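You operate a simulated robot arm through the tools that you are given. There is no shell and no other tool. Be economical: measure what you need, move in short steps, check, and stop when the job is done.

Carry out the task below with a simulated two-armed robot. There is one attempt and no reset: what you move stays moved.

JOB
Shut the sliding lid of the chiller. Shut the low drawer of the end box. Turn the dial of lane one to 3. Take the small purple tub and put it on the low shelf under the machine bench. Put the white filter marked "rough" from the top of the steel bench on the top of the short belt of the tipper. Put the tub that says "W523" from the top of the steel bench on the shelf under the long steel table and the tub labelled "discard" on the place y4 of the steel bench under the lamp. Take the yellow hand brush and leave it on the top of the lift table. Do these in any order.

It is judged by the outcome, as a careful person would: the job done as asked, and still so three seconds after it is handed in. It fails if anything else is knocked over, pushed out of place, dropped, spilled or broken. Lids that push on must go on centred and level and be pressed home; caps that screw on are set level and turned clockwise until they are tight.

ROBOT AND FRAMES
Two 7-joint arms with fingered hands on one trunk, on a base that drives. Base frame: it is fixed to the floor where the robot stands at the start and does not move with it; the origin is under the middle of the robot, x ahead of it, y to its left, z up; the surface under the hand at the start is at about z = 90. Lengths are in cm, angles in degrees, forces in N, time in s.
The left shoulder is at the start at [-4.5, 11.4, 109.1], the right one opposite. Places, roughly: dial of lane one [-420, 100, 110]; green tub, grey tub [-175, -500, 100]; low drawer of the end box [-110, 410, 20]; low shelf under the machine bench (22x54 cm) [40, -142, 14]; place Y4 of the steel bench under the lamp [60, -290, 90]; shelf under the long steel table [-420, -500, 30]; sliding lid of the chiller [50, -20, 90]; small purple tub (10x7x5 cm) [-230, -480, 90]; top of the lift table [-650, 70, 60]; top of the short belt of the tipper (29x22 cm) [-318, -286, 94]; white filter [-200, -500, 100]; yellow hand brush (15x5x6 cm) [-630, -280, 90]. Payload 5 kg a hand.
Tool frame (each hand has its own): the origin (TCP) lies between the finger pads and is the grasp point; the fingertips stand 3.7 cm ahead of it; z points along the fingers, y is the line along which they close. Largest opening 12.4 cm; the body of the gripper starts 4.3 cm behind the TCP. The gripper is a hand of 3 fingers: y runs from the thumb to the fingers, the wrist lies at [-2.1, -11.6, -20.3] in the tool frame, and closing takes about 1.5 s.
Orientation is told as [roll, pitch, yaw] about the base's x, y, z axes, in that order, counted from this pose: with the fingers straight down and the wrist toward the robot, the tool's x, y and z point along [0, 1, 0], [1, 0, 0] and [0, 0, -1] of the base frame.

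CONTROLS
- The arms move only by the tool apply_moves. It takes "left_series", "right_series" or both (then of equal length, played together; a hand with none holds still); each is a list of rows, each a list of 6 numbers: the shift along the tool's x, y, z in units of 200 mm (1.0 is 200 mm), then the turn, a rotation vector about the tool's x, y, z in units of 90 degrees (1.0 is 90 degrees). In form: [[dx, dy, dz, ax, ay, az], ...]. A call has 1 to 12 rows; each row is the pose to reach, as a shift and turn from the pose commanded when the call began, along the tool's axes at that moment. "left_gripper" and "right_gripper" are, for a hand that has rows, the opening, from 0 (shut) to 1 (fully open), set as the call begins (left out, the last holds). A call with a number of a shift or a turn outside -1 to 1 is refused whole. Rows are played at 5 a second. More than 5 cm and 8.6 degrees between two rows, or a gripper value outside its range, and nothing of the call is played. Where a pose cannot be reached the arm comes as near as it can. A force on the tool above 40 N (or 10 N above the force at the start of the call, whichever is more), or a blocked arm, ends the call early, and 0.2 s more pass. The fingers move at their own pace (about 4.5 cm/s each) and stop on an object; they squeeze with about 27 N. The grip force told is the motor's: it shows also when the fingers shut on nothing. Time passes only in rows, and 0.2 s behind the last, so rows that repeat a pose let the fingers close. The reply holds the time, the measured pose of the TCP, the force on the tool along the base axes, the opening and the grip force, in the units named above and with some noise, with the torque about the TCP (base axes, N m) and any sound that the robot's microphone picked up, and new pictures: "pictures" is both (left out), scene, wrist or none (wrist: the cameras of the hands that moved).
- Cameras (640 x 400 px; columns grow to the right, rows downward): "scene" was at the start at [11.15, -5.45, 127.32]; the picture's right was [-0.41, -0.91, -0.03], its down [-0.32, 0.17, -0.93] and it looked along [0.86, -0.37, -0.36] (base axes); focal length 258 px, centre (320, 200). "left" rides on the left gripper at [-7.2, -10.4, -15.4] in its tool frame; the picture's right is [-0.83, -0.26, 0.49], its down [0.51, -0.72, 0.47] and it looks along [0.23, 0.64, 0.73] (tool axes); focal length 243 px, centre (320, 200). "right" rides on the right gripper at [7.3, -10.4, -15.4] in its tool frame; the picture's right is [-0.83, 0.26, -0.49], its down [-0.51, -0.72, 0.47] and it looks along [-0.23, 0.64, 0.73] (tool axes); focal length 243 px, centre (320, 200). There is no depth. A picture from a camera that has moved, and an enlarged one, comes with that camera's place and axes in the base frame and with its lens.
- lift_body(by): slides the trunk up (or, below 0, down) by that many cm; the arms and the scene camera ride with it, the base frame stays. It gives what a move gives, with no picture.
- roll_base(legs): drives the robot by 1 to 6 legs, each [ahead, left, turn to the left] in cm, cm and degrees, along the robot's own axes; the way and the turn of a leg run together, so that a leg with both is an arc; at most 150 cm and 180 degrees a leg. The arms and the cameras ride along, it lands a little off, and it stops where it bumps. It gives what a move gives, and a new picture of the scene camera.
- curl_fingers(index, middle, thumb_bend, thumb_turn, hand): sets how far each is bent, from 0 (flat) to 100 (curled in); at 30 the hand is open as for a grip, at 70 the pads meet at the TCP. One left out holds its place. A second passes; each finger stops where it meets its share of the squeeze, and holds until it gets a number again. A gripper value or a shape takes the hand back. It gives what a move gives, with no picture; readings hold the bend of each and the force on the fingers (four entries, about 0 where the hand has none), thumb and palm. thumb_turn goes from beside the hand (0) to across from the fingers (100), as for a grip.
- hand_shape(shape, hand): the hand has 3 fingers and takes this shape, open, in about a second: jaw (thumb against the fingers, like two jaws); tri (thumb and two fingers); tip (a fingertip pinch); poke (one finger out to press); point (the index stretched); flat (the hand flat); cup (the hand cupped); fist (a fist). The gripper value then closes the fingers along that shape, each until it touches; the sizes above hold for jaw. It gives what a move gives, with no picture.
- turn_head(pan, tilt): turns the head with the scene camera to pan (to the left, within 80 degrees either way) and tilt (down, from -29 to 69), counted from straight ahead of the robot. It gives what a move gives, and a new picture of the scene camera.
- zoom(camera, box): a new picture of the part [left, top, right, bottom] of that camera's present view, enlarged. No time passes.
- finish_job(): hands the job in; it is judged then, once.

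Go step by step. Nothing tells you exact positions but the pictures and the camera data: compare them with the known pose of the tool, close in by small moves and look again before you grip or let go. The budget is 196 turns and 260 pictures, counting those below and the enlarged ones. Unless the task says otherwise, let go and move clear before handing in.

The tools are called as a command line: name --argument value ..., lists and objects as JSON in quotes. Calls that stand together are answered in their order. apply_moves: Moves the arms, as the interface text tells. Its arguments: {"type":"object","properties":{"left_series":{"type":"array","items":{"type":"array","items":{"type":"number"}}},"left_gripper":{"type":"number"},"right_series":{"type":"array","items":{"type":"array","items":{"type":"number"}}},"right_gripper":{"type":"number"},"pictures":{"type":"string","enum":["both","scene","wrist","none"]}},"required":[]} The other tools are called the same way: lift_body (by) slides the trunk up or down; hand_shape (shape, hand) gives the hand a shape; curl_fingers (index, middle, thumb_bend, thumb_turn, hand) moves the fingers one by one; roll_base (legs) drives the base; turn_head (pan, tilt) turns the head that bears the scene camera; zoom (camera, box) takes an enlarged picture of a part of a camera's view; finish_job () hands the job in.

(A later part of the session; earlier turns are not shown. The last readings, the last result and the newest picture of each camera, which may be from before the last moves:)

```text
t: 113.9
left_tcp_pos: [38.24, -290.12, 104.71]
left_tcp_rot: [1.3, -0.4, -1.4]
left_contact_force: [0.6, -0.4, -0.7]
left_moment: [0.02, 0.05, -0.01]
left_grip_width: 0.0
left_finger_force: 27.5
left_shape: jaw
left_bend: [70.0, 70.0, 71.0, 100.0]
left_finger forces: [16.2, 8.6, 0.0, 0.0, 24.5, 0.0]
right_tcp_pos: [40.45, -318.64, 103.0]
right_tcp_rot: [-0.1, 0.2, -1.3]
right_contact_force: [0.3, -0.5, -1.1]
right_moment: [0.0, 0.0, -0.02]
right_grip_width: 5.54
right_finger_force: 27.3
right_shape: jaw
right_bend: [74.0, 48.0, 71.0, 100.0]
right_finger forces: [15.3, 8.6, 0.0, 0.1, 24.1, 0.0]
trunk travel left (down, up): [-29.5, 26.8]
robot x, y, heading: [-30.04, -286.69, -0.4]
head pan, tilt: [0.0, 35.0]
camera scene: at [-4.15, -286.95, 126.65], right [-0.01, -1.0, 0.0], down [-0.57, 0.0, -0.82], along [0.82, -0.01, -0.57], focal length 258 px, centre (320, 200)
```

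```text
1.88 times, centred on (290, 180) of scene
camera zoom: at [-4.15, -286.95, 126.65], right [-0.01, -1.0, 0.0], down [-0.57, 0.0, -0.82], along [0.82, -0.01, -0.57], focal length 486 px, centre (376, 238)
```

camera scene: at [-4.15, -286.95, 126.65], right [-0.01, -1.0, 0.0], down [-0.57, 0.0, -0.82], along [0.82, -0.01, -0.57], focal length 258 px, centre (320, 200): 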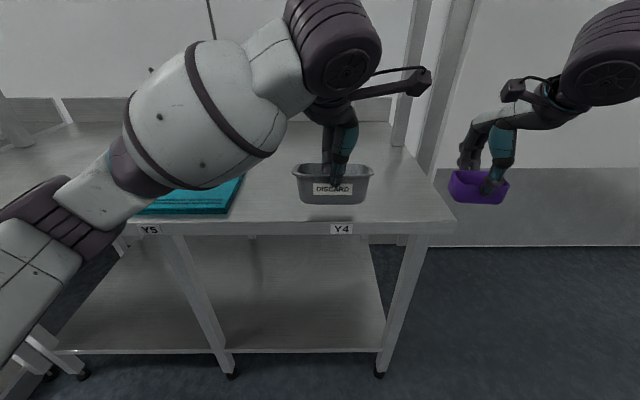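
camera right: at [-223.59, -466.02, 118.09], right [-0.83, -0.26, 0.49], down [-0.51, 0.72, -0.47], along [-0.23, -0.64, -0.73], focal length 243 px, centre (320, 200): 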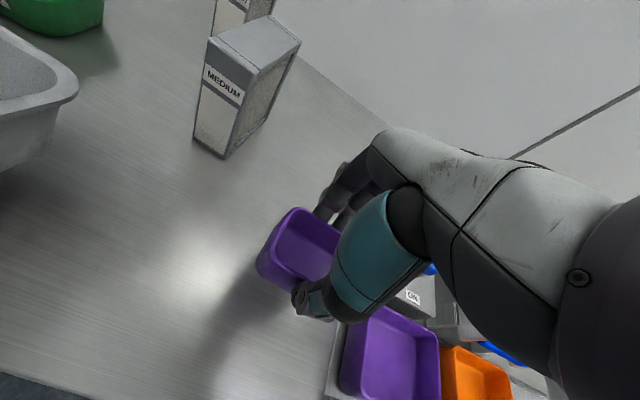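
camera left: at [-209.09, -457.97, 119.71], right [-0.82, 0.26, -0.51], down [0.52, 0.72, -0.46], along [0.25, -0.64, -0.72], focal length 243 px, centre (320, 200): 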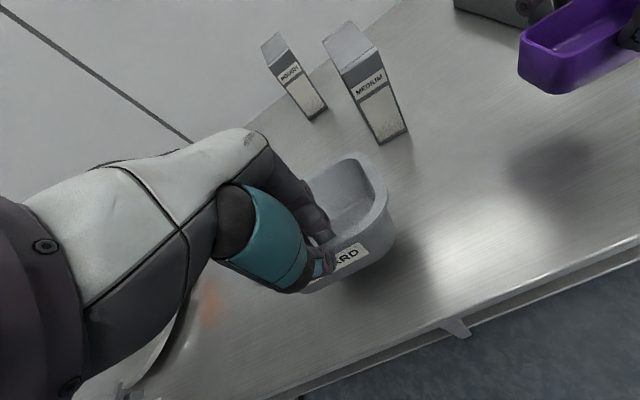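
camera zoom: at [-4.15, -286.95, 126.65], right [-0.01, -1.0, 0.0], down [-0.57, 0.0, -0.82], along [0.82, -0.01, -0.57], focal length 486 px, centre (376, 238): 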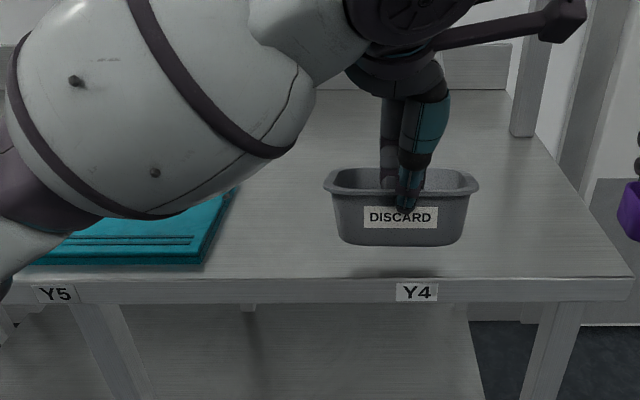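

Clear. I drive the last 15 cm in, then lower.

roll_base --legs '[[15, 0, 0]]'

apply_moves --left_series '[[0, 0.03, 0.1, 0, 0, 0], [0, 0.06, 0.2, 0, 0, 0], [0, 0.08, 0.3, 0, 0, 0], [0, 0.08, 0.37, 0, 0, 0], [0, 0.08, 0.4, 0, 0, 0], [0, 0.08, 0.4, 0, 0, 0]]'

```text
t: 115.3
left_tcp_pos: [53.3, -289.98, 104.84]
left_tcp_rot: [1.2, -0.4, -1.1]
left_contact_force: [-0.4, 0.0, -0.8]
left_moment: [0.02, 0.03, 0.0]
left_grip_width: 0.0
left_finger_force: 27.0
left_shape: jaw
left_bend: [70.0, 70.0, 71.0, 100.0]
left_finger forces: [16.2, 8.5, 0.0, 0.0, 24.5, 0.0]
right_tcp_pos: [55.81, -318.25, 103.0]
right_tcp_rot: [-0.1, 0.1, -0.9]
right_contact_force: [0.8, -0.2, -0.5]
right_moment: [-0.03, 0.02, -0.01]
right_grip_width: 5.57
right_finger_force: 27.2
right_shape: jaw
right_bend: [74.0, 48.0, 71.0, 100.0]
right_finger forces: [15.4, 8.7, 0.0, 0.0, 24.0, 0.0]
trunk travel left (down, up): [-29.5, 26.8]
robot x, y, heading: [-14.75, -286.71, -0.2]
head pan, tilt: [0.0, 35.0]
camera scene: at [10.92, -286.89, 126.68], right [0.0, -1.0, 0.0], down [-0.57, 0.0, -0.82], along [0.82, 0.0, -0.57], focal length 258 px, centre (320, 200)
```

scene: 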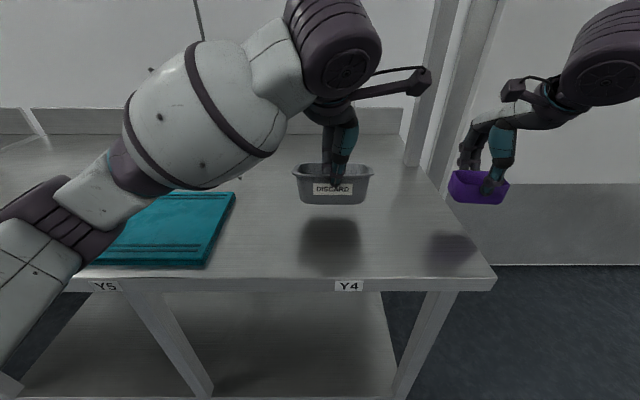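

```text
t: 116.7
left_tcp_pos: [53.0, -289.93, 98.16]
left_tcp_rot: [1.3, -1.9, -0.9]
left_contact_force: [0.6, 3.5, 28.7]
left_moment: [0.1, -0.15, 0.0]
left_grip_width: 0.07
left_finger_force: 26.9
left_shape: jaw
left_bend: [70.0, 70.0, 71.0, 100.0]
left_finger forces: [21.5, 11.3, 0.0, 0.0, 29.6, 0.0]
right_tcp_pos: [53.86, -318.49, 104.49]
right_tcp_rot: [0.0, -1.1, -1.0]
right_contact_force: [-0.4, 0.5, -0.5]
right_moment: [0.0, 0.02, -0.02]
right_grip_width: 5.58
right_finger_force: 27.3
right_shape: jaw
right_bend: [74.0, 48.0, 71.0, 100.0]
right_finger forces: [15.5, 8.8, 0.0, 0.1, 24.3, 0.0]
trunk travel left (down, up): [-29.5, 26.8]
robot x, y, heading: [-15.08, -287.15, -0.0]
head pan, tilt: [0.0, 35.0]
camera scene: at [8.38, -287.2, 127.2], right [0.0, -1.0, 0.0], down [-0.56, 0.0, -0.83], along [0.83, 0.0, -0.56], focal length 258 px, centre (320, 200)
camera left: at [42.04, -297.43, 113.06], right [-0.26, -0.81, -0.52], down [-0.7, 0.53, -0.48], along [0.67, 0.24, -0.7], focal length 243 px, centre (320, 200)
```

scene: 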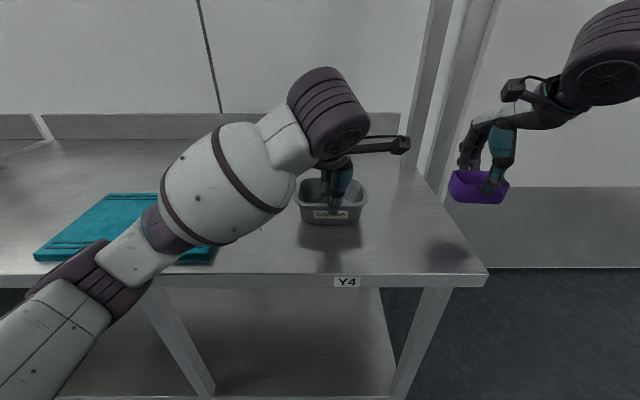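
left: 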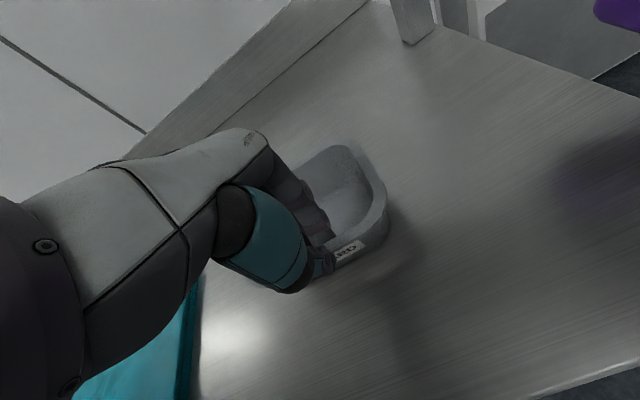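

The tub has met the bench. I'll look closely before letting go.

zoom --camera "scene" --box '[270, 150, 400, 240]'

```text
4.44 times, centred on (335, 195) of scene
camera zoom: at [8.38, -287.2, 127.2], right [0.0, -1.0, 0.0], down [-0.56, 0.0, -0.83], along [0.83, 0.0, -0.56], focal length 1147 px, centre (253, 222)
```

zoom: 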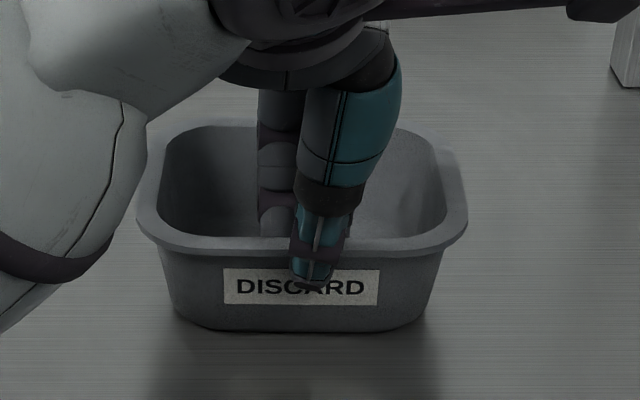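

It sits flat on the bench. I'll open the hand halfway and rise straight up.

apply_moves --left_series '[[0, 0, -0.01, 0, 0, 0], [0, 0, -0.01, 0, 0, 0], [0, 0, -0.01, 0, 0, 0], [0, 0, -0.01, 0, 0, 0], [0, 0, -0.01, 0, 0, 0]]' --left_gripper 0.4 --pictures "none"

apply_moves --left_series '[[0, 0, -0.1, 0, 0, 0], [0, 0, -0.2, 0, 0, 0], [0, 0, -0.35, 0, 0, 0], [0, 0, -0.5, 0, 0, 0], [0, 0, -0.6, 0, 0, 0], [0, 0, -0.6, 0, 0, 0]]'

```text
t: 117.9
left_tcp_pos: [53.04, -289.84, 98.11]
left_tcp_rot: [1.5, -1.7, -0.8]
left_contact_force: [-0.1, 0.0, -0.8]
left_moment: [0.01, 0.0, 0.02]
left_grip_width: 4.93
left_finger_force: 0.2
left_shape: jaw
left_bend: [74.0, 49.0, 72.0, 100.0]
left_finger forces: [0.1, 0.0, 0.0, 0.0, 0.0, 0.0]
right_tcp_pos: [53.86, -318.29, 104.38]
right_tcp_rot: [0.1, -1.1, -0.8]
right_contact_force: [0.4, -0.9, -0.1]
right_moment: [-0.03, 0.01, 0.0]
right_grip_width: 5.55
right_finger_force: 26.8
right_shape: jaw
right_bend: [74.0, 48.0, 71.0, 100.0]
right_finger forces: [15.4, 8.9, 0.1, 0.0, 24.3, 0.0]
trunk travel left (down, up): [-29.5, 26.8]
robot x, y, heading: [-15.01, -286.82, -0.2]
head pan, tilt: [0.0, 35.0]
```

```text
t: 119.3
left_tcp_pos: [54.74, -290.49, 109.2]
left_tcp_rot: [1.3, -0.4, -1.2]
left_contact_force: [-0.5, 0.6, 0.7]
left_moment: [0.03, -0.01, -0.01]
left_grip_width: 4.93
left_finger_force: 0.0
left_shape: jaw
left_bend: [74.0, 49.0, 72.0, 100.0]
left_finger forces: [0.1, 0.0, 0.0, 0.1, 0.1, 0.0]
right_tcp_pos: [55.78, -318.36, 103.13]
right_tcp_rot: [0.0, 0.1, -0.9]
right_contact_force: [-0.8, -0.4, -0.1]
right_moment: [0.01, -0.05, -0.02]
right_grip_width: 5.58
right_finger_force: 26.8
right_shape: jaw
right_bend: [74.0, 48.0, 71.0, 100.0]
right_finger forces: [15.4, 8.8, 0.0, 0.0, 24.2, 0.0]
trunk travel left (down, up): [-29.5, 26.8]
robot x, y, heading: [-14.88, -286.48, 0.0]
head pan, tilt: [0.0, 35.0]
camera scene: at [10.88, -286.88, 126.68], right [0.0, -1.0, 0.0], down [-0.57, 0.0, -0.82], along [0.82, 0.0, -0.57], focal length 258 px, centre (320, 200)
camera left: at [44.17, -297.9, 124.32], right [-0.27, -0.81, -0.51], down [-0.71, 0.53, -0.47], along [0.65, 0.24, -0.72], focal length 243 px, centre (320, 200)
```

scene: 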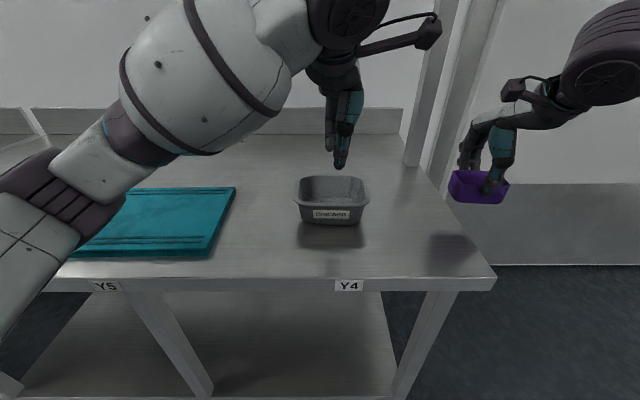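
left: 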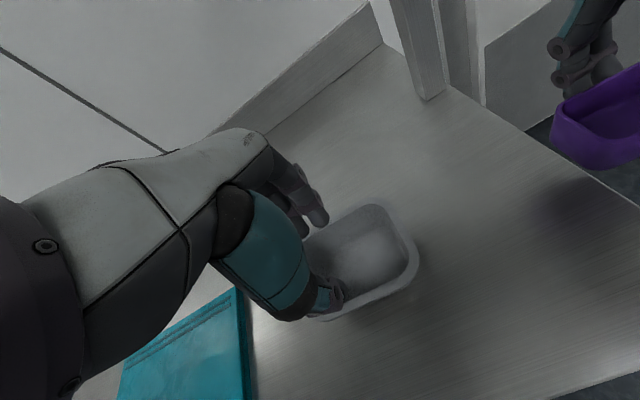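

The grey tub stands on Y4. I back off and slide left toward the machine bench with the purple tub.

roll_base --legs '[[-42, 0, 0], [0, 130, 0]]'

turn_head --pan 0 --tilt 50

```text
t: 133.0
left_tcp_pos: [12.72, -161.04, 109.06]
left_tcp_rot: [1.4, -0.2, -0.5]
left_contact_force: [-0.4, -0.1, 0.1]
left_moment: [0.01, 0.02, 0.0]
left_grip_width: 4.94
left_finger_force: 0.1
left_shape: jaw
left_bend: [74.0, 49.0, 72.0, 100.0]
left_finger forces: [0.0, 0.1, 0.0, 0.0, 0.1, 0.0]
right_tcp_pos: [14.1, -188.78, 102.91]
right_tcp_rot: [0.1, 0.2, -0.3]
right_contact_force: [0.2, -0.6, -0.1]
right_moment: [0.04, 0.04, 0.04]
right_grip_width: 5.57
right_finger_force: 27.2
right_shape: jaw
right_bend: [74.0, 48.0, 71.0, 100.0]
right_finger forces: [15.4, 8.8, 0.0, 0.0, 24.1, 0.1]
trunk travel left (down, up): [-29.5, 26.8]
robot x, y, heading: [-57.08, -158.13, 0.4]
head pan, tilt: [0.0, 35.0]
camera scene: at [-31.15, -157.87, 126.64], right [0.01, -1.0, 0.0], down [-0.57, -0.01, -0.82], along [0.82, 0.01, -0.57], focal length 258 px, centre (320, 200)
```

scene: 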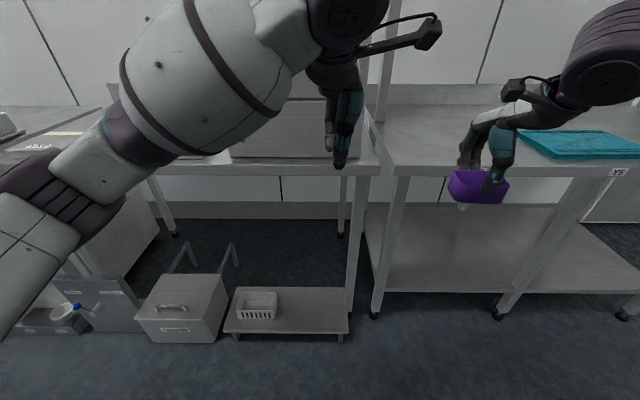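

```text
t: 133.7
left_tcp_pos: [12.7, -160.9, 109.21]
left_tcp_rot: [1.3, -0.2, -0.5]
left_contact_force: [-0.6, -1.4, 0.9]
left_moment: [0.05, 0.01, 0.0]
left_grip_width: 4.93
left_finger_force: 0.0
left_shape: jaw
left_bend: [74.0, 49.0, 72.0, 100.0]
left_finger forces: [0.0, 0.1, 0.1, 0.0, 0.1, 0.1]
right_tcp_pos: [14.01, -188.75, 103.0]
right_tcp_rot: [0.0, 0.2, -0.3]
right_contact_force: [-0.1, -0.1, -0.4]
right_moment: [0.0, -0.01, 0.0]
right_grip_width: 5.56
right_finger_force: 27.1
right_shape: jaw
right_bend: [74.0, 48.0, 71.0, 100.0]
right_finger forces: [15.5, 8.8, 0.1, 0.0, 24.3, 0.1]
trunk travel left (down, up): [-29.5, 26.8]
robot x, y, heading: [-57.18, -158.3, 0.6]
head pan, tilt: [0.0, 50.0]
camera scene: at [-32.26, -157.87, 124.47], right [0.01, -1.0, 0.0], down [-0.77, -0.01, -0.64], along [0.64, 0.01, -0.77], focal length 258 px, centre (320, 200)
```

scene: 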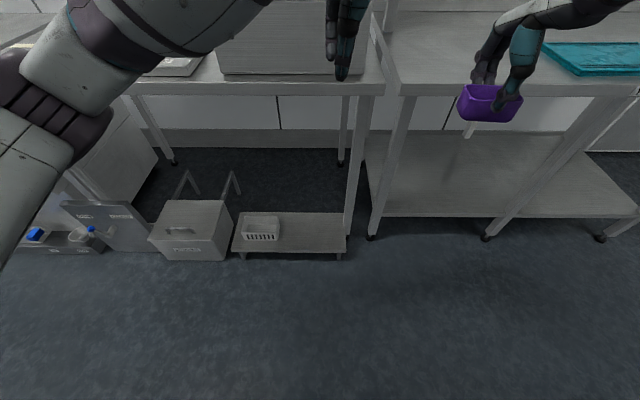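

The low shelf (x 27–50, y -115 to -168, z≈14) has a small basket on its left part; the right part is free. I'll turn 30° left so that the right hand leads, and lower the trunk.

roll_base --legs '[[0, 0, 29.5], [0, -6, 0]]'

lift_body --by -29

turn_head --pan -25 --tilt 50

```text
t: 136.4
left_tcp_pos: [8.3, -131.74, 109.1]
left_tcp_rot: [1.2, -0.3, 28.7]
left_contact_force: [-0.3, 0.6, 0.0]
left_moment: [-0.01, -0.02, 0.0]
left_grip_width: 4.94
left_finger_force: 0.0
left_shape: jaw
left_bend: [74.0, 49.0, 72.0, 100.0]
left_finger forces: [0.0, 0.0, 0.1, 0.0, 0.0, 0.0]
right_tcp_pos: [22.96, -155.51, 102.99]
right_tcp_rot: [-0.2, 0.2, 28.7]
right_contact_force: [0.1, -0.8, -0.8]
right_moment: [0.0, 0.0, 0.05]
right_grip_width: 5.57
right_finger_force: 26.9
right_shape: jaw
right_bend: [74.0, 48.0, 71.0, 100.0]
right_finger forces: [15.3, 8.6, 0.0, 0.0, 23.8, 0.1]
trunk travel left (down, up): [-29.5, 26.8]
robot x, y, heading: [-54.02, -163.12, 29.5]
head pan, tilt: [0.0, 50.0]
camera scene: at [-32.59, -150.93, 124.46], right [0.49, -0.87, 0.0], down [-0.67, -0.38, -0.64], along [0.56, 0.32, -0.77], focal length 258 px, centre (320, 200)
```

scene: 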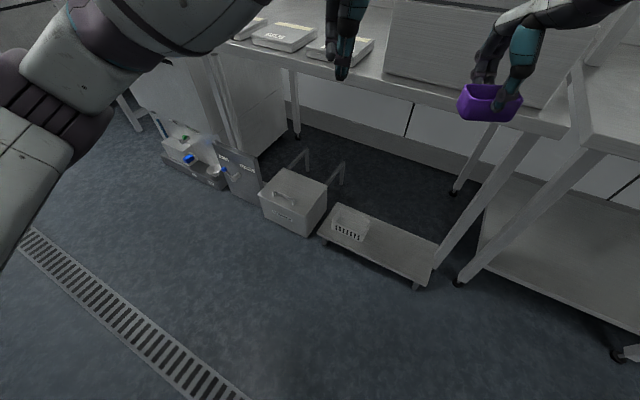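

```text
t: 139.3
left_tcp_pos: [8.22, -131.9, 80.1]
left_tcp_rot: [1.3, -0.4, 28.6]
left_contact_force: [0.1, -0.2, -0.4]
left_moment: [-0.04, 0.0, 0.03]
left_grip_width: 4.95
left_finger_force: 0.1
left_shape: jaw
left_bend: [74.0, 49.0, 72.0, 100.0]
left_finger forces: [0.0, 0.1, 0.0, 0.0, 0.0, 0.1]
right_tcp_pos: [22.98, -155.57, 73.9]
right_tcp_rot: [-0.1, 0.2, 28.7]
right_contact_force: [-0.6, -0.1, -0.8]
right_moment: [-0.01, 0.01, 0.01]
right_grip_width: 5.57
right_finger_force: 27.0
right_shape: jaw
right_bend: [74.0, 48.0, 71.0, 100.0]
right_finger forces: [15.1, 8.6, 0.0, 0.1, 23.9, 0.0]
trunk travel left (down, up): [-0.5, 55.8]
robot x, y, heading: [-54.42, -163.47, 29.6]
head pan, tilt: [0.0, 50.0]
```

```text
t: 140.2
left_tcp_pos: [8.26, -131.81, 80.09]
left_tcp_rot: [1.3, -0.3, 28.6]
left_contact_force: [0.1, -0.1, 0.1]
left_moment: [0.01, 0.03, 0.03]
left_grip_width: 4.95
left_finger_force: 0.1
left_shape: jaw
left_bend: [74.0, 49.0, 72.0, 100.0]
left_finger forces: [0.0, 0.1, 0.0, 0.0, 0.0, 0.0]
right_tcp_pos: [22.94, -155.54, 73.99]
right_tcp_rot: [-0.1, 0.2, 28.7]
right_contact_force: [-0.5, -0.1, -0.6]
right_moment: [0.03, 0.0, 0.05]
right_grip_width: 5.58
right_finger_force: 26.9
right_shape: jaw
right_bend: [74.0, 48.0, 71.0, 100.0]
right_finger forces: [15.2, 8.5, 0.1, 0.0, 23.9, 0.0]
trunk travel left (down, up): [-0.5, 55.8]
robot x, y, heading: [-53.99, -163.21, 29.6]
head pan, tilt: [-25.0, 50.0]
camera scene: at [-23.43, -149.54, 93.61], right [0.08, -1.0, 0.0], down [-0.76, -0.06, -0.64], along [0.64, 0.05, -0.77], focal length 258 px, centre (320, 200)
```

scene: 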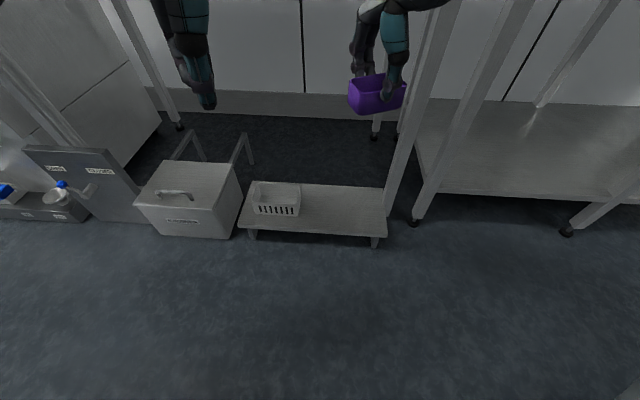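

The free part of the shelf is centred at about [38.5,-154.5]. I lower the right arm in steps, in front of the bench edge.

apply_moves --right_series '[[0, 0, 0.15, 0, 0, 0], [0, 0, 0.3, 0, 0, 0], [0, 0, 0.45, 0, 0, 0], [0, 0, 0.6, 0, 0, 0], [0, 0, 0.75, 0, 0, 0], [0, 0, 0.9, 0, 0, 0], [0, 0, 1.0, 0, 0, 0], [0, 0, 1.0, 0, 0, 0]]' --pictures "scene"

apply_moves --right_series '[[0, 0, 0.15, 0, 0, 0], [0, 0, 0.3, 0, 0, 0], [0, 0, 0.45, 0, 0, 0], [0, 0, 0.6, 0, 0, 0], [0, 0, 0.75, 0, 0, 0], [0, 0, 0.9, 0, 0, 0], [0, 0, 1.0, 0, 0, 0], [0, 0, 1.0, 0, 0, 0]]' --pictures "scene"

```text
t: 142.0
left_tcp_pos: [8.44, -131.92, 80.15]
left_tcp_rot: [1.3, -0.4, 28.6]
left_contact_force: [0.2, 1.1, -0.3]
left_moment: [-0.01, 0.0, 0.02]
left_grip_width: 4.93
left_finger_force: 0.1
left_shape: jaw
left_bend: [74.0, 49.0, 72.0, 100.0]
left_finger forces: [0.1, 0.0, 0.1, 0.0, 0.0, 0.0]
right_tcp_pos: [22.81, -155.69, 53.87]
right_tcp_rot: [0.0, 0.2, 28.7]
right_contact_force: [0.4, 0.0, -1.0]
right_moment: [0.03, -0.01, -0.03]
right_grip_width: 5.55
right_finger_force: 27.0
right_shape: jaw
right_bend: [74.0, 48.0, 71.0, 100.0]
right_finger forces: [15.2, 8.6, 0.1, 0.0, 24.0, 0.0]
trunk travel left (down, up): [-0.5, 55.8]
robot x, y, heading: [-53.99, -163.39, 29.4]
head pan, tilt: [-25.0, 50.0]
camera scene: at [-23.45, -149.55, 93.61], right [0.08, -1.0, 0.0], down [-0.76, -0.06, -0.64], along [0.64, 0.05, -0.77], focal length 258 px, centre (320, 200)
```

scene: 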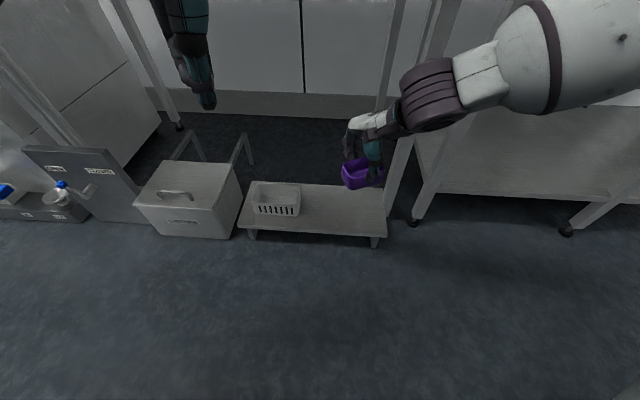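

```text
t: 143.8
left_tcp_pos: [8.36, -131.73, 80.07]
left_tcp_rot: [1.2, -0.5, 28.6]
left_contact_force: [-0.1, 0.2, 0.1]
left_moment: [0.02, 0.01, -0.02]
left_grip_width: 4.92
left_finger_force: 0.0
left_shape: jaw
left_bend: [74.0, 49.0, 72.0, 100.0]
left_finger forces: [0.1, 0.0, 0.0, 0.1, 0.1, 0.0]
right_tcp_pos: [23.18, -155.51, 34.0]
right_tcp_rot: [-0.2, 0.1, 28.8]
right_contact_force: [1.0, 0.0, -0.6]
right_moment: [-0.01, 0.02, 0.02]
right_grip_width: 5.56
right_finger_force: 26.6
right_shape: jaw
right_bend: [74.0, 48.0, 71.0, 100.0]
right_finger forces: [15.2, 8.5, 0.1, 0.1, 23.8, 0.0]
trunk travel left (down, up): [-0.5, 55.8]
robot x, y, heading: [-54.07, -163.01, 29.5]
head pan, tilt: [-25.0, 50.0]
camera scene: at [-23.44, -149.55, 93.61], right [0.08, -1.0, 0.0], down [-0.76, -0.06, -0.64], along [0.64, 0.05, -0.77], focal length 258 px, centre (320, 200)
```

scene: 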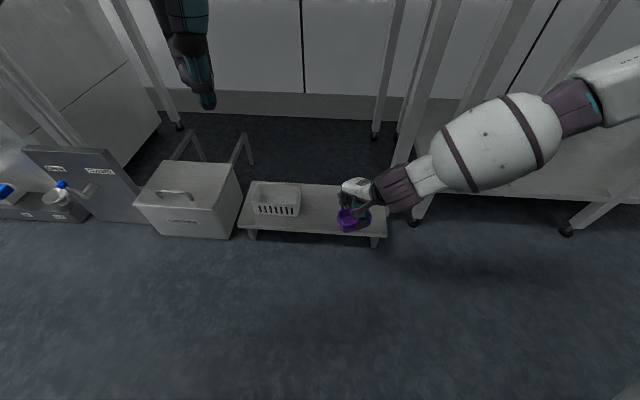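

The arm folds well. Now I move 12 cm in over the shelf, then look.

apply_moves --right_series '[[-0.06, 0.1, 0.05, 0, 0, 0], [-0.12, 0.21, 0.1, 0, 0, 0], [-0.18, 0.32, 0.15, 0, 0, 0], [-0.24, 0.43, 0.2, 0, 0, 0], [-0.29, 0.525, 0.25, 0, 0, 0], [-0.29, 0.525, 0.3, 0, 0, 0], [-0.29, 0.525, 0.3, 0, 0, 0]]'

zoom --camera "scene" --box '[230, 140, 480, 270]'

```text
t: 145.4
left_tcp_pos: [8.23, -131.84, 80.19]
left_tcp_rot: [1.3, -0.2, 28.6]
left_contact_force: [0.2, 0.7, -1.4]
left_moment: [0.01, -0.02, -0.04]
left_grip_width: 4.94
left_finger_force: 0.0
left_shape: jaw
left_bend: [74.0, 49.0, 72.0, 100.0]
left_finger forces: [0.0, 0.0, 0.0, 0.0, 0.1, 0.0]
right_tcp_pos: [34.88, -155.61, 27.81]
right_tcp_rot: [0.1, 0.3, 28.7]
right_contact_force: [0.3, 0.0, -0.5]
right_moment: [-0.01, -0.02, -0.02]
right_grip_width: 5.53
right_finger_force: 26.8
right_shape: jaw
right_bend: [74.0, 48.0, 71.0, 100.0]
right_finger forces: [15.2, 8.7, 0.0, 0.0, 23.9, 0.0]
trunk travel left (down, up): [-0.5, 55.8]
robot x, y, heading: [-54.14, -163.3, 29.4]
head pan, tilt: [-25.0, 50.0]
camera scene: at [-23.44, -149.54, 93.61], right [0.08, -1.0, 0.0], down [-0.76, -0.06, -0.64], along [0.64, 0.05, -0.77], focal length 258 px, centre (320, 200)
camera right: at [22.26, -154.42, 43.26], right [0.63, -0.6, 0.49], down [-0.39, -0.79, -0.47], along [0.67, 0.1, -0.73], focal length 243 px, centre (320, 200)
```

scene: 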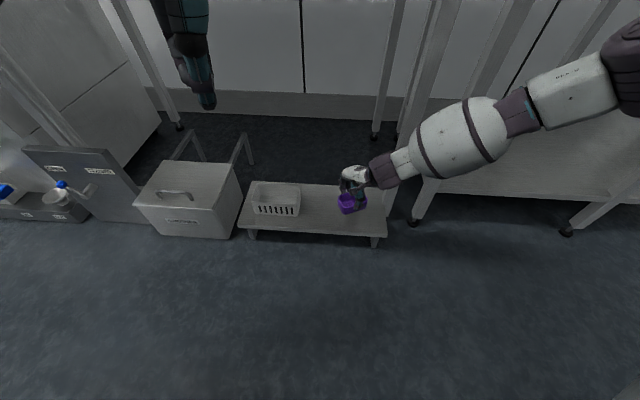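
right: 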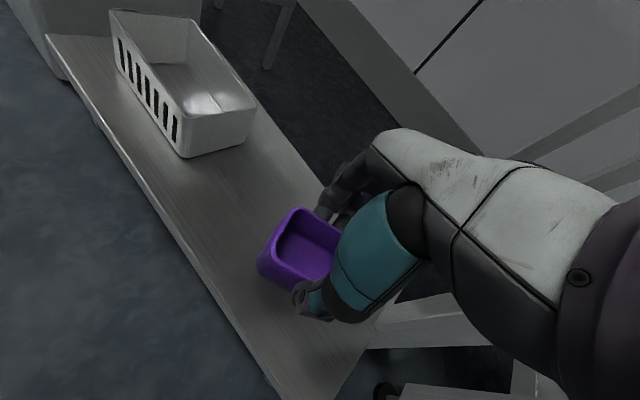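

```text
2.56 times, centred on (355, 205) of scene
camera zoom: at [-23.44, -149.54, 93.61], right [0.08, -1.0, 0.0], down [-0.76, -0.06, -0.64], along [0.64, 0.05, -0.77], focal length 661 px, centre (230, 187)
```

zoom: 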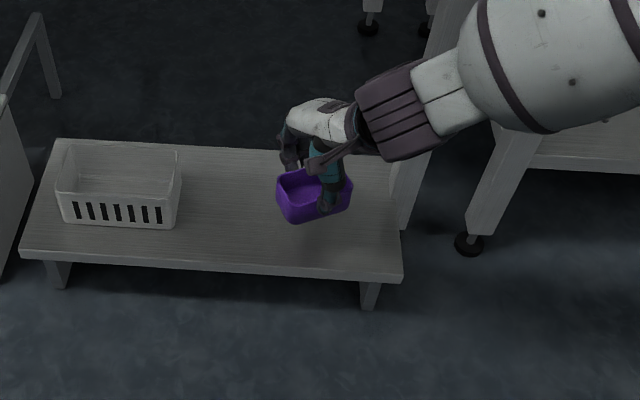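

The tub hangs over the free part of the shelf. I lower it gently until it touches.

apply_moves --right_series '[[0, 0, 0.1, 0, 0, 0], [0, 0, 0.2, 0, 0, 0], [0, 0, 0.3, 0, 0, 0], [0, 0, 0.37, 0, 0, 0], [0, 0, 0.41, 0, 0, 0], [0, 0, 0.45, 0, 0, 0], [0, 0, 0.49, 0, 0, 0]]'

```text
t: 147.0
left_tcp_pos: [8.23, -131.84, 80.25]
left_tcp_rot: [1.3, -0.4, 28.6]
left_contact_force: [-0.7, -0.3, 0.0]
left_moment: [0.02, -0.01, 0.04]
left_grip_width: 4.93
left_finger_force: 0.1
left_shape: jaw
left_bend: [74.0, 49.0, 72.0, 100.0]
left_finger forces: [0.1, 0.0, 0.0, 0.0, 0.1, 0.0]
right_tcp_pos: [34.77, -155.78, 18.43]
right_tcp_rot: [-0.1, 0.2, 28.7]
right_contact_force: [0.1, 2.0, 13.4]
right_moment: [0.36, 0.18, 0.07]
right_grip_width: 5.35
right_finger_force: 26.8
right_shape: jaw
right_bend: [74.0, 49.0, 73.0, 100.0]
right_finger forces: [14.5, 8.3, 0.1, 0.0, 22.6, 0.0]
trunk travel left (down, up): [-0.5, 55.8]
robot x, y, heading: [-54.37, -163.8, 29.6]
head pan, tilt: [-25.0, 50.0]
camera scene: at [-23.59, -149.56, 93.67], right [0.08, -1.0, 0.0], down [-0.76, -0.06, -0.64], along [0.64, 0.05, -0.76], focal length 258 px, centre (320, 200)
camera right: at [22.01, -154.47, 33.75], right [0.63, -0.6, 0.49], down [-0.39, -0.79, -0.47], along [0.67, 0.1, -0.73], focal length 243 px, centre (320, 200)
```

scene: 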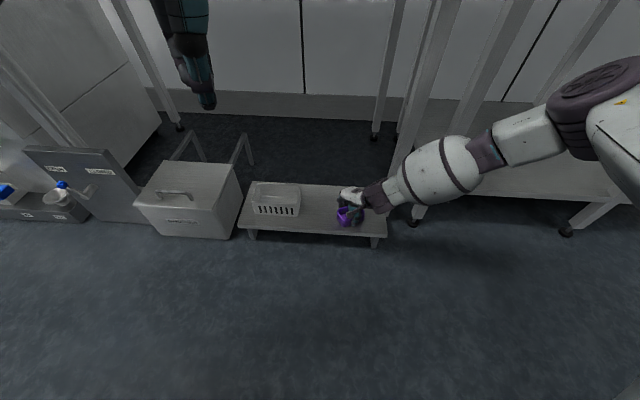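
right: 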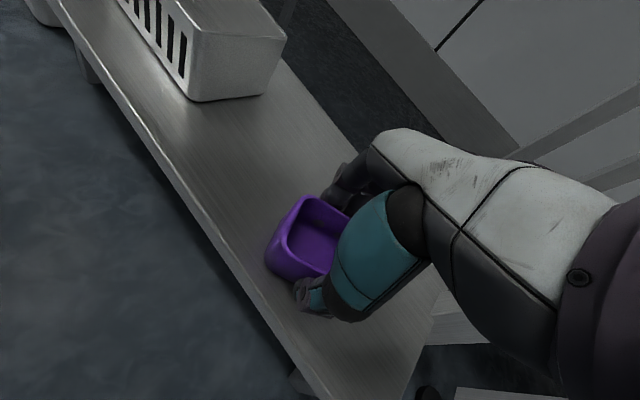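

It's on the shelf. I let go and raise straight up.

apply_moves --right_series '[[0, 0, -0.02, 0, 0, 0], [0, 0, -0.02, 0, 0, 0], [0, 0, -0.02, 0, 0, 0], [0, 0, -0.02, 0, 0, 0], [0, 0, -0.02, 0, 0, 0]]' --right_gripper 0.8 --pictures "none"

apply_moves --right_series '[[0, 0, -0.1, 0, 0, 0], [0, 0, -0.22, 0, 0, 0], [0, 0, -0.35, 0, 0, 0], [0.04, -0.08, -0.5, 0, 0, 0], [0.1, -0.2, -0.65, 0, 0, 0], [0.18, -0.35, -0.8, 0, 0, 0], [0.25, -0.5, -0.95, 0, 0, 0], [0.25, -0.5, -1.0, 0, 0, 0]]'

```text
t: 148.2
left_tcp_pos: [8.42, -131.92, 80.04]
left_tcp_rot: [1.3, -0.4, 28.6]
left_contact_force: [0.2, -0.2, -0.2]
left_moment: [-0.02, -0.02, -0.01]
left_grip_width: 4.93
left_finger_force: 0.0
left_shape: jaw
left_bend: [74.0, 49.0, 72.0, 100.0]
left_finger forces: [0.0, 0.1, 0.0, 0.0, 0.1, 0.0]
right_tcp_pos: [34.77, -155.67, 18.75]
right_tcp_rot: [-0.1, 0.2, 28.8]
right_contact_force: [0.2, 0.2, 0.6]
right_moment: [-0.01, 0.0, 0.0]
right_grip_width: 9.88
right_finger_force: 0.1
right_shape: jaw
right_bend: [26.0, 34.0, 50.0, 99.0]
right_finger forces: [0.1, 0.0, 0.0, 0.1, 0.0, 0.1]
trunk travel left (down, up): [-0.5, 55.8]
robot x, y, heading: [-54.21, -163.23, 29.6]
head pan, tilt: [-25.0, 50.0]
```

```text
t: 150.0
left_tcp_pos: [8.31, -131.81, 80.01]
left_tcp_rot: [1.3, -0.3, 28.5]
left_contact_force: [0.2, 0.3, 0.1]
left_moment: [0.0, 0.03, 0.03]
left_grip_width: 4.95
left_finger_force: 0.1
left_shape: jaw
left_bend: [74.0, 49.0, 72.0, 100.0]
left_finger forces: [0.0, 0.1, 0.0, 0.0, 0.0, 0.0]
right_tcp_pos: [23.58, -155.95, 38.47]
right_tcp_rot: [0.0, 0.2, 28.6]
right_contact_force: [-0.1, -0.3, 0.2]
right_moment: [0.0, -0.02, 0.0]
right_grip_width: 9.9
right_finger_force: 0.0
right_shape: jaw
right_bend: [26.0, 34.0, 50.0, 99.0]
right_finger forces: [0.1, 0.0, 0.0, 0.1, 0.1, 0.0]
trunk travel left (down, up): [-0.5, 55.8]
robot x, y, heading: [-54.6, -162.98, 29.6]
head pan, tilt: [-25.0, 50.0]
camera scene: at [-23.42, -149.53, 93.6], right [0.08, -1.0, 0.0], down [-0.76, -0.06, -0.64], along [0.64, 0.05, -0.77], focal length 258 px, centre (320, 200)
camera right: at [10.9, -154.71, 53.97], right [0.63, -0.6, 0.49], down [-0.39, -0.79, -0.47], along [0.67, 0.1, -0.73], focal length 243 px, centre (320, 200)
```

scene: 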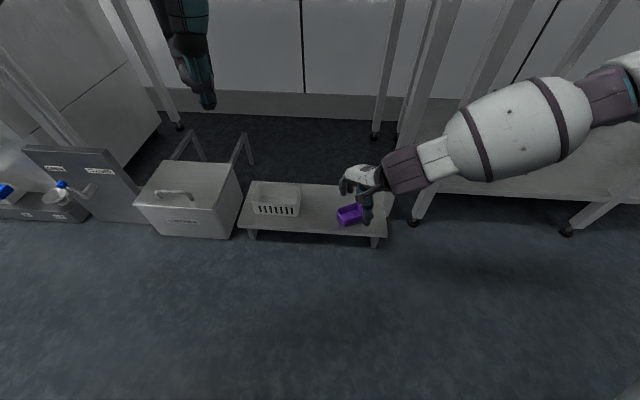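
right: 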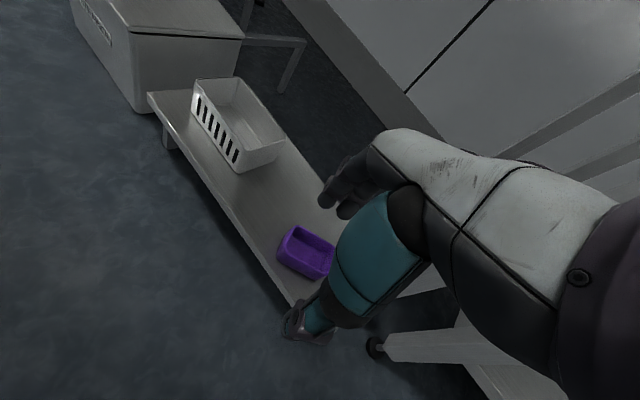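

The purple tub stands on the shelf. I raise the right arm and the trunk, and then return to the steel bench the way I came.

apply_moves --right_series '[[0, 0, -0.2, 0, 0, 0], [0, 0, -0.4, 0, 0, 0], [0, 0, -0.6, 0, 0, 0], [0, 0, -0.8, 0, 0, 0], [0, 0, -1.0, 0, 0, 0], [0, 0, -1.0, 0, 0, 0]]' --pictures "none"

apply_moves --right_series '[[0, 0, -0.2, 0, 0, 0], [0, 0, -0.4, 0, 0, 0], [0, 0, -0.6, 0, 0, 0], [0, 0, -0.8, 0, 0, 0], [0, 0, -0.9, 0, 0, 0], [0, 0, -0.9, 0, 0, 0]]' --pictures "none"

lift_body --by 39

roll_base --legs '[[0, 0, -29.6], [0, -150, 0], [0, -70, 0], [-22, 0, 0]]'

```text
t: 151.4
left_tcp_pos: [8.32, -131.89, 80.03]
left_tcp_rot: [1.2, -0.3, 28.6]
left_contact_force: [0.6, 0.6, 1.0]
left_moment: [0.0, -0.01, -0.01]
left_grip_width: 4.94
left_finger_force: 0.0
left_shape: jaw
left_bend: [74.0, 49.0, 72.0, 100.0]
left_finger forces: [0.0, 0.0, 0.0, 0.0, 0.1, 0.0]
right_tcp_pos: [23.62, -156.01, 58.52]
right_tcp_rot: [-0.1, 0.3, 28.7]
right_contact_force: [0.4, -0.1, -0.2]
right_moment: [-0.03, 0.01, 0.0]
right_grip_width: 9.9
right_finger_force: 0.2
right_shape: jaw
right_bend: [26.0, 34.0, 50.0, 99.0]
right_finger forces: [0.0, 0.0, 0.1, 0.0, 0.0, 0.0]
trunk travel left (down, up): [-0.5, 55.8]
robot x, y, heading: [-53.98, -163.38, 29.5]
head pan, tilt: [-25.0, 50.0]
```

```text
t: 152.8
left_tcp_pos: [8.35, -131.89, 80.06]
left_tcp_rot: [1.2, -0.3, 28.5]
left_contact_force: [0.2, -0.7, 0.8]
left_moment: [0.0, 0.0, -0.01]
left_grip_width: 4.95
left_finger_force: 0.1
left_shape: jaw
left_bend: [74.0, 49.0, 72.0, 100.0]
left_finger forces: [0.1, 0.0, 0.0, 0.1, 0.1, 0.0]
right_tcp_pos: [23.98, -155.89, 76.74]
right_tcp_rot: [-0.1, 0.2, 28.7]
right_contact_force: [-0.6, -0.4, -0.3]
right_moment: [0.02, 0.04, 0.0]
right_grip_width: 9.89
right_finger_force: 0.1
right_shape: jaw
right_bend: [26.0, 34.0, 50.0, 99.0]
right_finger forces: [0.0, 0.0, 0.0, 0.1, 0.0, 0.0]
trunk travel left (down, up): [-0.5, 55.8]
robot x, y, heading: [-54.59, -163.03, 29.8]
head pan, tilt: [-25.0, 50.0]
```

```text
t: 156.5
left_tcp_pos: [8.21, -131.93, 119.08]
left_tcp_rot: [1.3, -0.3, 28.6]
left_contact_force: [-0.2, -0.1, 0.5]
left_moment: [0.05, 0.02, 0.0]
left_grip_width: 4.92
left_finger_force: 0.0
left_shape: jaw
left_bend: [74.0, 49.0, 72.0, 100.0]
left_finger forces: [0.1, 0.1, 0.1, 0.0, 0.0, 0.0]
right_tcp_pos: [23.76, -156.03, 115.45]
right_tcp_rot: [-0.1, 0.2, 28.7]
right_contact_force: [0.2, 0.0, 0.1]
right_moment: [0.0, 0.01, 0.02]
right_grip_width: 9.89
right_finger_force: 0.0
right_shape: jaw
right_bend: [26.0, 34.0, 50.0, 99.0]
right_finger forces: [0.0, 0.1, 0.0, 0.0, 0.0, 0.0]
trunk travel left (down, up): [-39.5, 16.8]
robot x, y, heading: [-54.23, -163.47, 29.6]
head pan, tilt: [-25.0, 50.0]
```

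```text
t: 178.9
left_tcp_pos: [-12.25, -388.91, 118.89]
left_tcp_rot: [1.3, -0.2, -2.4]
left_contact_force: [0.2, 0.0, 0.2]
left_moment: [0.05, 0.03, 0.0]
left_grip_width: 4.94
left_finger_force: 0.1
left_shape: jaw
left_bend: [74.0, 49.0, 72.0, 100.0]
left_finger forces: [0.0, 0.0, 0.0, 0.0, 0.0, 0.1]
right_tcp_pos: [-11.45, -417.53, 115.46]
right_tcp_rot: [-0.1, 0.3, -2.3]
right_contact_force: [-0.2, 0.3, -0.2]
right_moment: [-0.03, 0.04, -0.02]
right_grip_width: 9.89
right_finger_force: 0.1
right_shape: jaw
right_bend: [26.0, 34.0, 50.0, 99.0]
right_finger forces: [0.1, 0.1, 0.1, 0.0, 0.0, 0.0]
trunk travel left (down, up): [-39.5, 16.8]
robot x, y, heading: [-82.32, -383.99, -1.1]
head pan, tilt: [-25.0, 50.0]
camera scene: at [-60.45, -387.47, 134.54], right [-0.45, -0.9, 0.0], down [-0.69, 0.34, -0.64], along [0.57, -0.29, -0.77], focal length 258 px, centre (320, 200)
```

scene: 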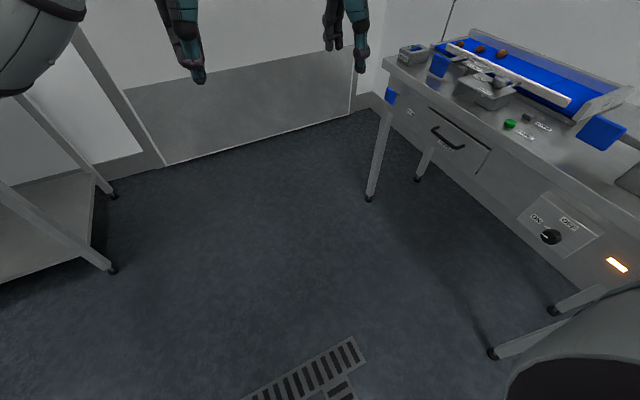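

I turn to face the steel bench again, and slide to it for the green tub and the rough filter.

roll_base --legs '[[0, 10, 0], [0, 0, -89], [0, -125, 0]]'

turn_head --pan 0 --tilt 30

```text
t: 195.2
left_tcp_pos: [-215.72, -441.83, 119.08]
left_tcp_rot: [1.2, -0.3, -92.4]
left_contact_force: [-0.1, -0.3, 0.3]
left_moment: [0.01, -0.01, -0.02]
left_grip_width: 4.95
left_finger_force: 0.0
left_shape: jaw
left_bend: [74.0, 49.0, 72.0, 100.0]
left_finger forces: [0.0, 0.0, 0.0, 0.0, 0.0, 0.1]
right_tcp_pos: [-244.44, -442.59, 115.56]
right_tcp_rot: [-0.1, 0.2, -92.3]
right_contact_force: [-0.5, 0.3, 0.1]
right_moment: [0.0, 0.0, 0.01]
right_grip_width: 9.86
right_finger_force: 0.1
right_shape: jaw
right_bend: [26.0, 34.0, 50.0, 99.0]
right_finger forces: [0.0, 0.0, 0.0, 0.1, 0.0, 0.1]
trunk travel left (down, up): [-39.5, 16.8]
robot x, y, heading: [-210.73, -372.0, -91.4]
head pan, tilt: [-25.0, 50.0]
camera scene: at [-214.43, -393.76, 134.59], right [-0.9, 0.45, 0.0], down [0.34, 0.69, -0.64], along [-0.29, -0.58, -0.77], focal length 258 px, centre (320, 200)
```

scene: 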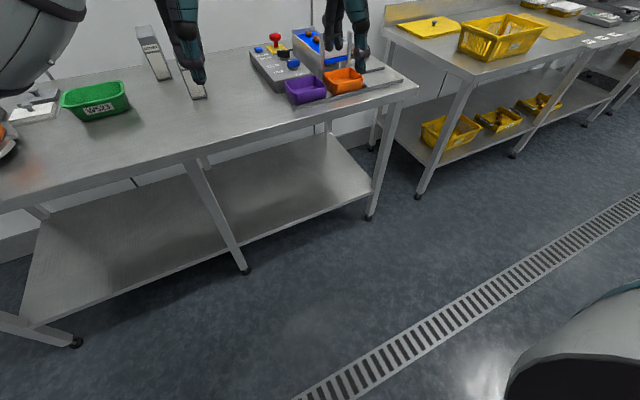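

```text
t: 196.1
left_tcp_pos: [-215.83, -441.79, 118.96]
left_tcp_rot: [1.3, -0.3, -92.4]
left_contact_force: [-0.1, -0.7, -0.7]
left_moment: [0.03, 0.02, -0.06]
left_grip_width: 4.94
left_finger_force: 0.0
left_shape: jaw
left_bend: [74.0, 49.0, 72.0, 100.0]
left_finger forces: [0.1, 0.1, 0.0, 0.1, 0.0, 0.0]
right_tcp_pos: [-244.39, -442.55, 115.56]
right_tcp_rot: [-0.1, 0.2, -92.3]
right_contact_force: [0.6, 0.3, 1.2]
right_moment: [0.04, 0.02, -0.02]
right_grip_width: 9.89
right_finger_force: 0.1
right_shape: jaw
right_bend: [26.0, 34.0, 50.0, 99.0]
right_finger forces: [0.0, 0.0, 0.0, 0.0, 0.0, 0.1]
trunk travel left (down, up): [-39.5, 16.8]
robot x, y, heading: [-210.64, -372.38, -91.5]
head pan, tilt: [0.0, 30.0]
camera scene: at [-211.25, -395.91, 137.53], right [-1.0, 0.03, 0.0], down [0.01, 0.5, -0.87], along [-0.02, -0.87, -0.5], focal length 258 px, centre (320, 200)
```

scene: 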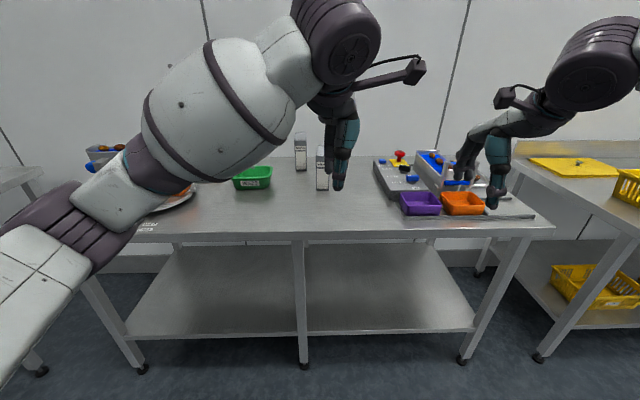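

I move up to the bench with the left hand in line with the filters and take wrist views.

roll_base --legs '[[33, 4, 1.5]]'

apply_moves --left_series '[[0.1, 0, 0, 0, 0, 0], [0.2, 0, 0, 0, 0, 0], [0.3, 0, 0, 0, 0, 0], [0.35, 0, 0, 0, 0, 0], [0.35, 0, 0, 0, 0, 0]]' --left_gripper 1

```text
t: 198.3
left_tcp_pos: [-210.8, -475.15, 119.31]
left_tcp_rot: [1.3, -0.3, -91.1]
left_contact_force: [-0.6, 0.4, 0.0]
left_moment: [-0.02, -0.01, -0.04]
left_grip_width: 4.94
left_finger_force: 0.0
left_shape: jaw
left_bend: [74.0, 49.0, 72.0, 100.0]
left_finger forces: [0.1, 0.1, 0.0, 0.0, 0.1, 0.0]
right_tcp_pos: [-239.47, -476.52, 115.67]
right_tcp_rot: [0.1, 0.1, -90.9]
right_contact_force: [0.1, 0.2, -0.9]
right_moment: [-0.01, 0.0, -0.02]
right_grip_width: 9.9
right_finger_force: 0.1
right_shape: jaw
right_bend: [26.0, 34.0, 50.0, 99.0]
right_finger forces: [0.0, 0.0, 0.0, 0.0, 0.0, 0.1]
trunk travel left (down, up): [-39.5, 16.8]
robot x, y, heading: [-206.99, -405.32, -90.0]
head pan, tilt: [0.0, 30.0]
camera scene: at [-207.21, -429.22, 137.58], right [-1.0, 0.0, 0.0], down [0.0, 0.5, -0.87], along [0.0, -0.87, -0.5], focal length 258 px, centre (320, 200)
```

scene: 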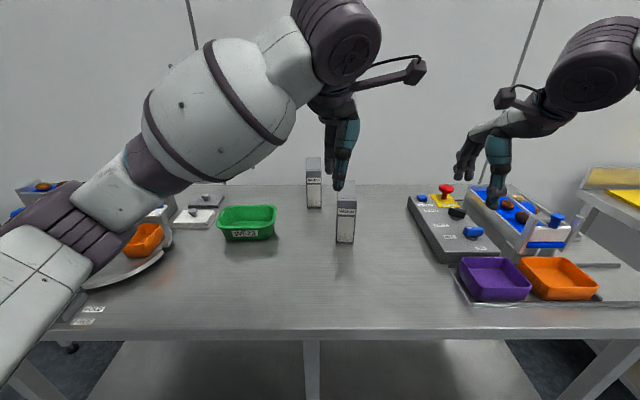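

```text
t: 199.6
left_tcp_pos: [-203.67, -475.33, 119.16]
left_tcp_rot: [1.4, -0.4, -91.2]
left_contact_force: [0.2, 0.0, -0.2]
left_moment: [0.02, -0.01, 0.02]
left_grip_width: 12.37
left_finger_force: 0.1
left_shape: jaw
left_bend: [30.0, 30.0, 30.0, 98.0]
left_finger forces: [0.0, 0.1, 0.0, 0.0, 0.1, 0.1]
right_tcp_pos: [-239.45, -476.78, 115.53]
right_tcp_rot: [0.0, 0.2, -91.0]
right_contact_force: [0.0, -0.1, 0.2]
right_moment: [0.06, -0.01, 0.01]
right_grip_width: 9.9
right_finger_force: 0.0
right_shape: jaw
right_bend: [26.0, 34.0, 50.0, 99.0]
right_finger forces: [0.1, 0.1, 0.0, 0.0, 0.1, 0.0]
trunk travel left (down, up): [-39.5, 16.8]
robot x, y, heading: [-206.85, -405.51, -90.2]
head pan, tilt: [0.0, 30.0]
camera scene: at [-207.23, -429.37, 137.54], right [-1.0, 0.0, 0.0], down [0.0, 0.5, -0.87], along [0.0, -0.87, -0.5], focal length 258 px, centre (320, 200)
camera left: at [-211.01, -464.7, 134.28], right [-0.81, 0.28, -0.51], down [0.53, 0.71, -0.46], along [0.24, -0.65, -0.72], focal length 243 px, centre (320, 200)
```

scene: 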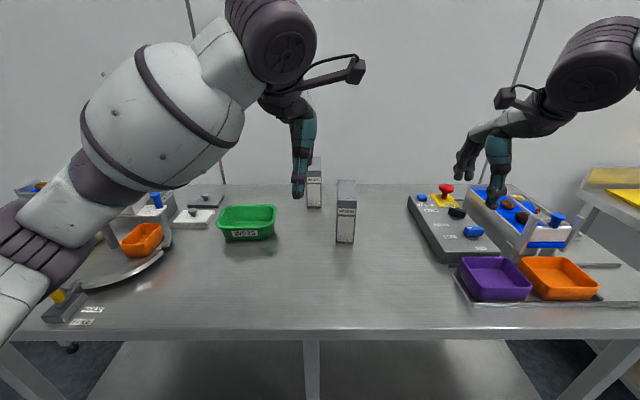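
left: 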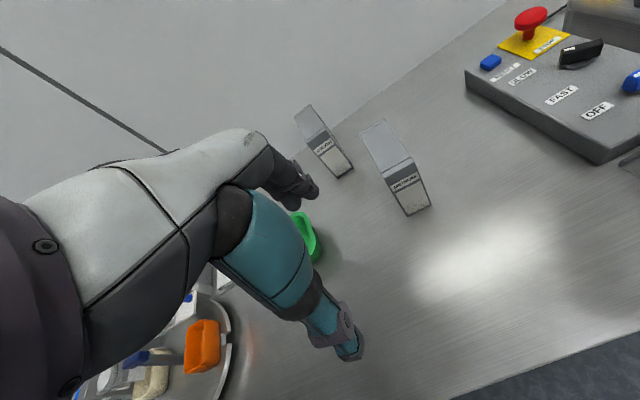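

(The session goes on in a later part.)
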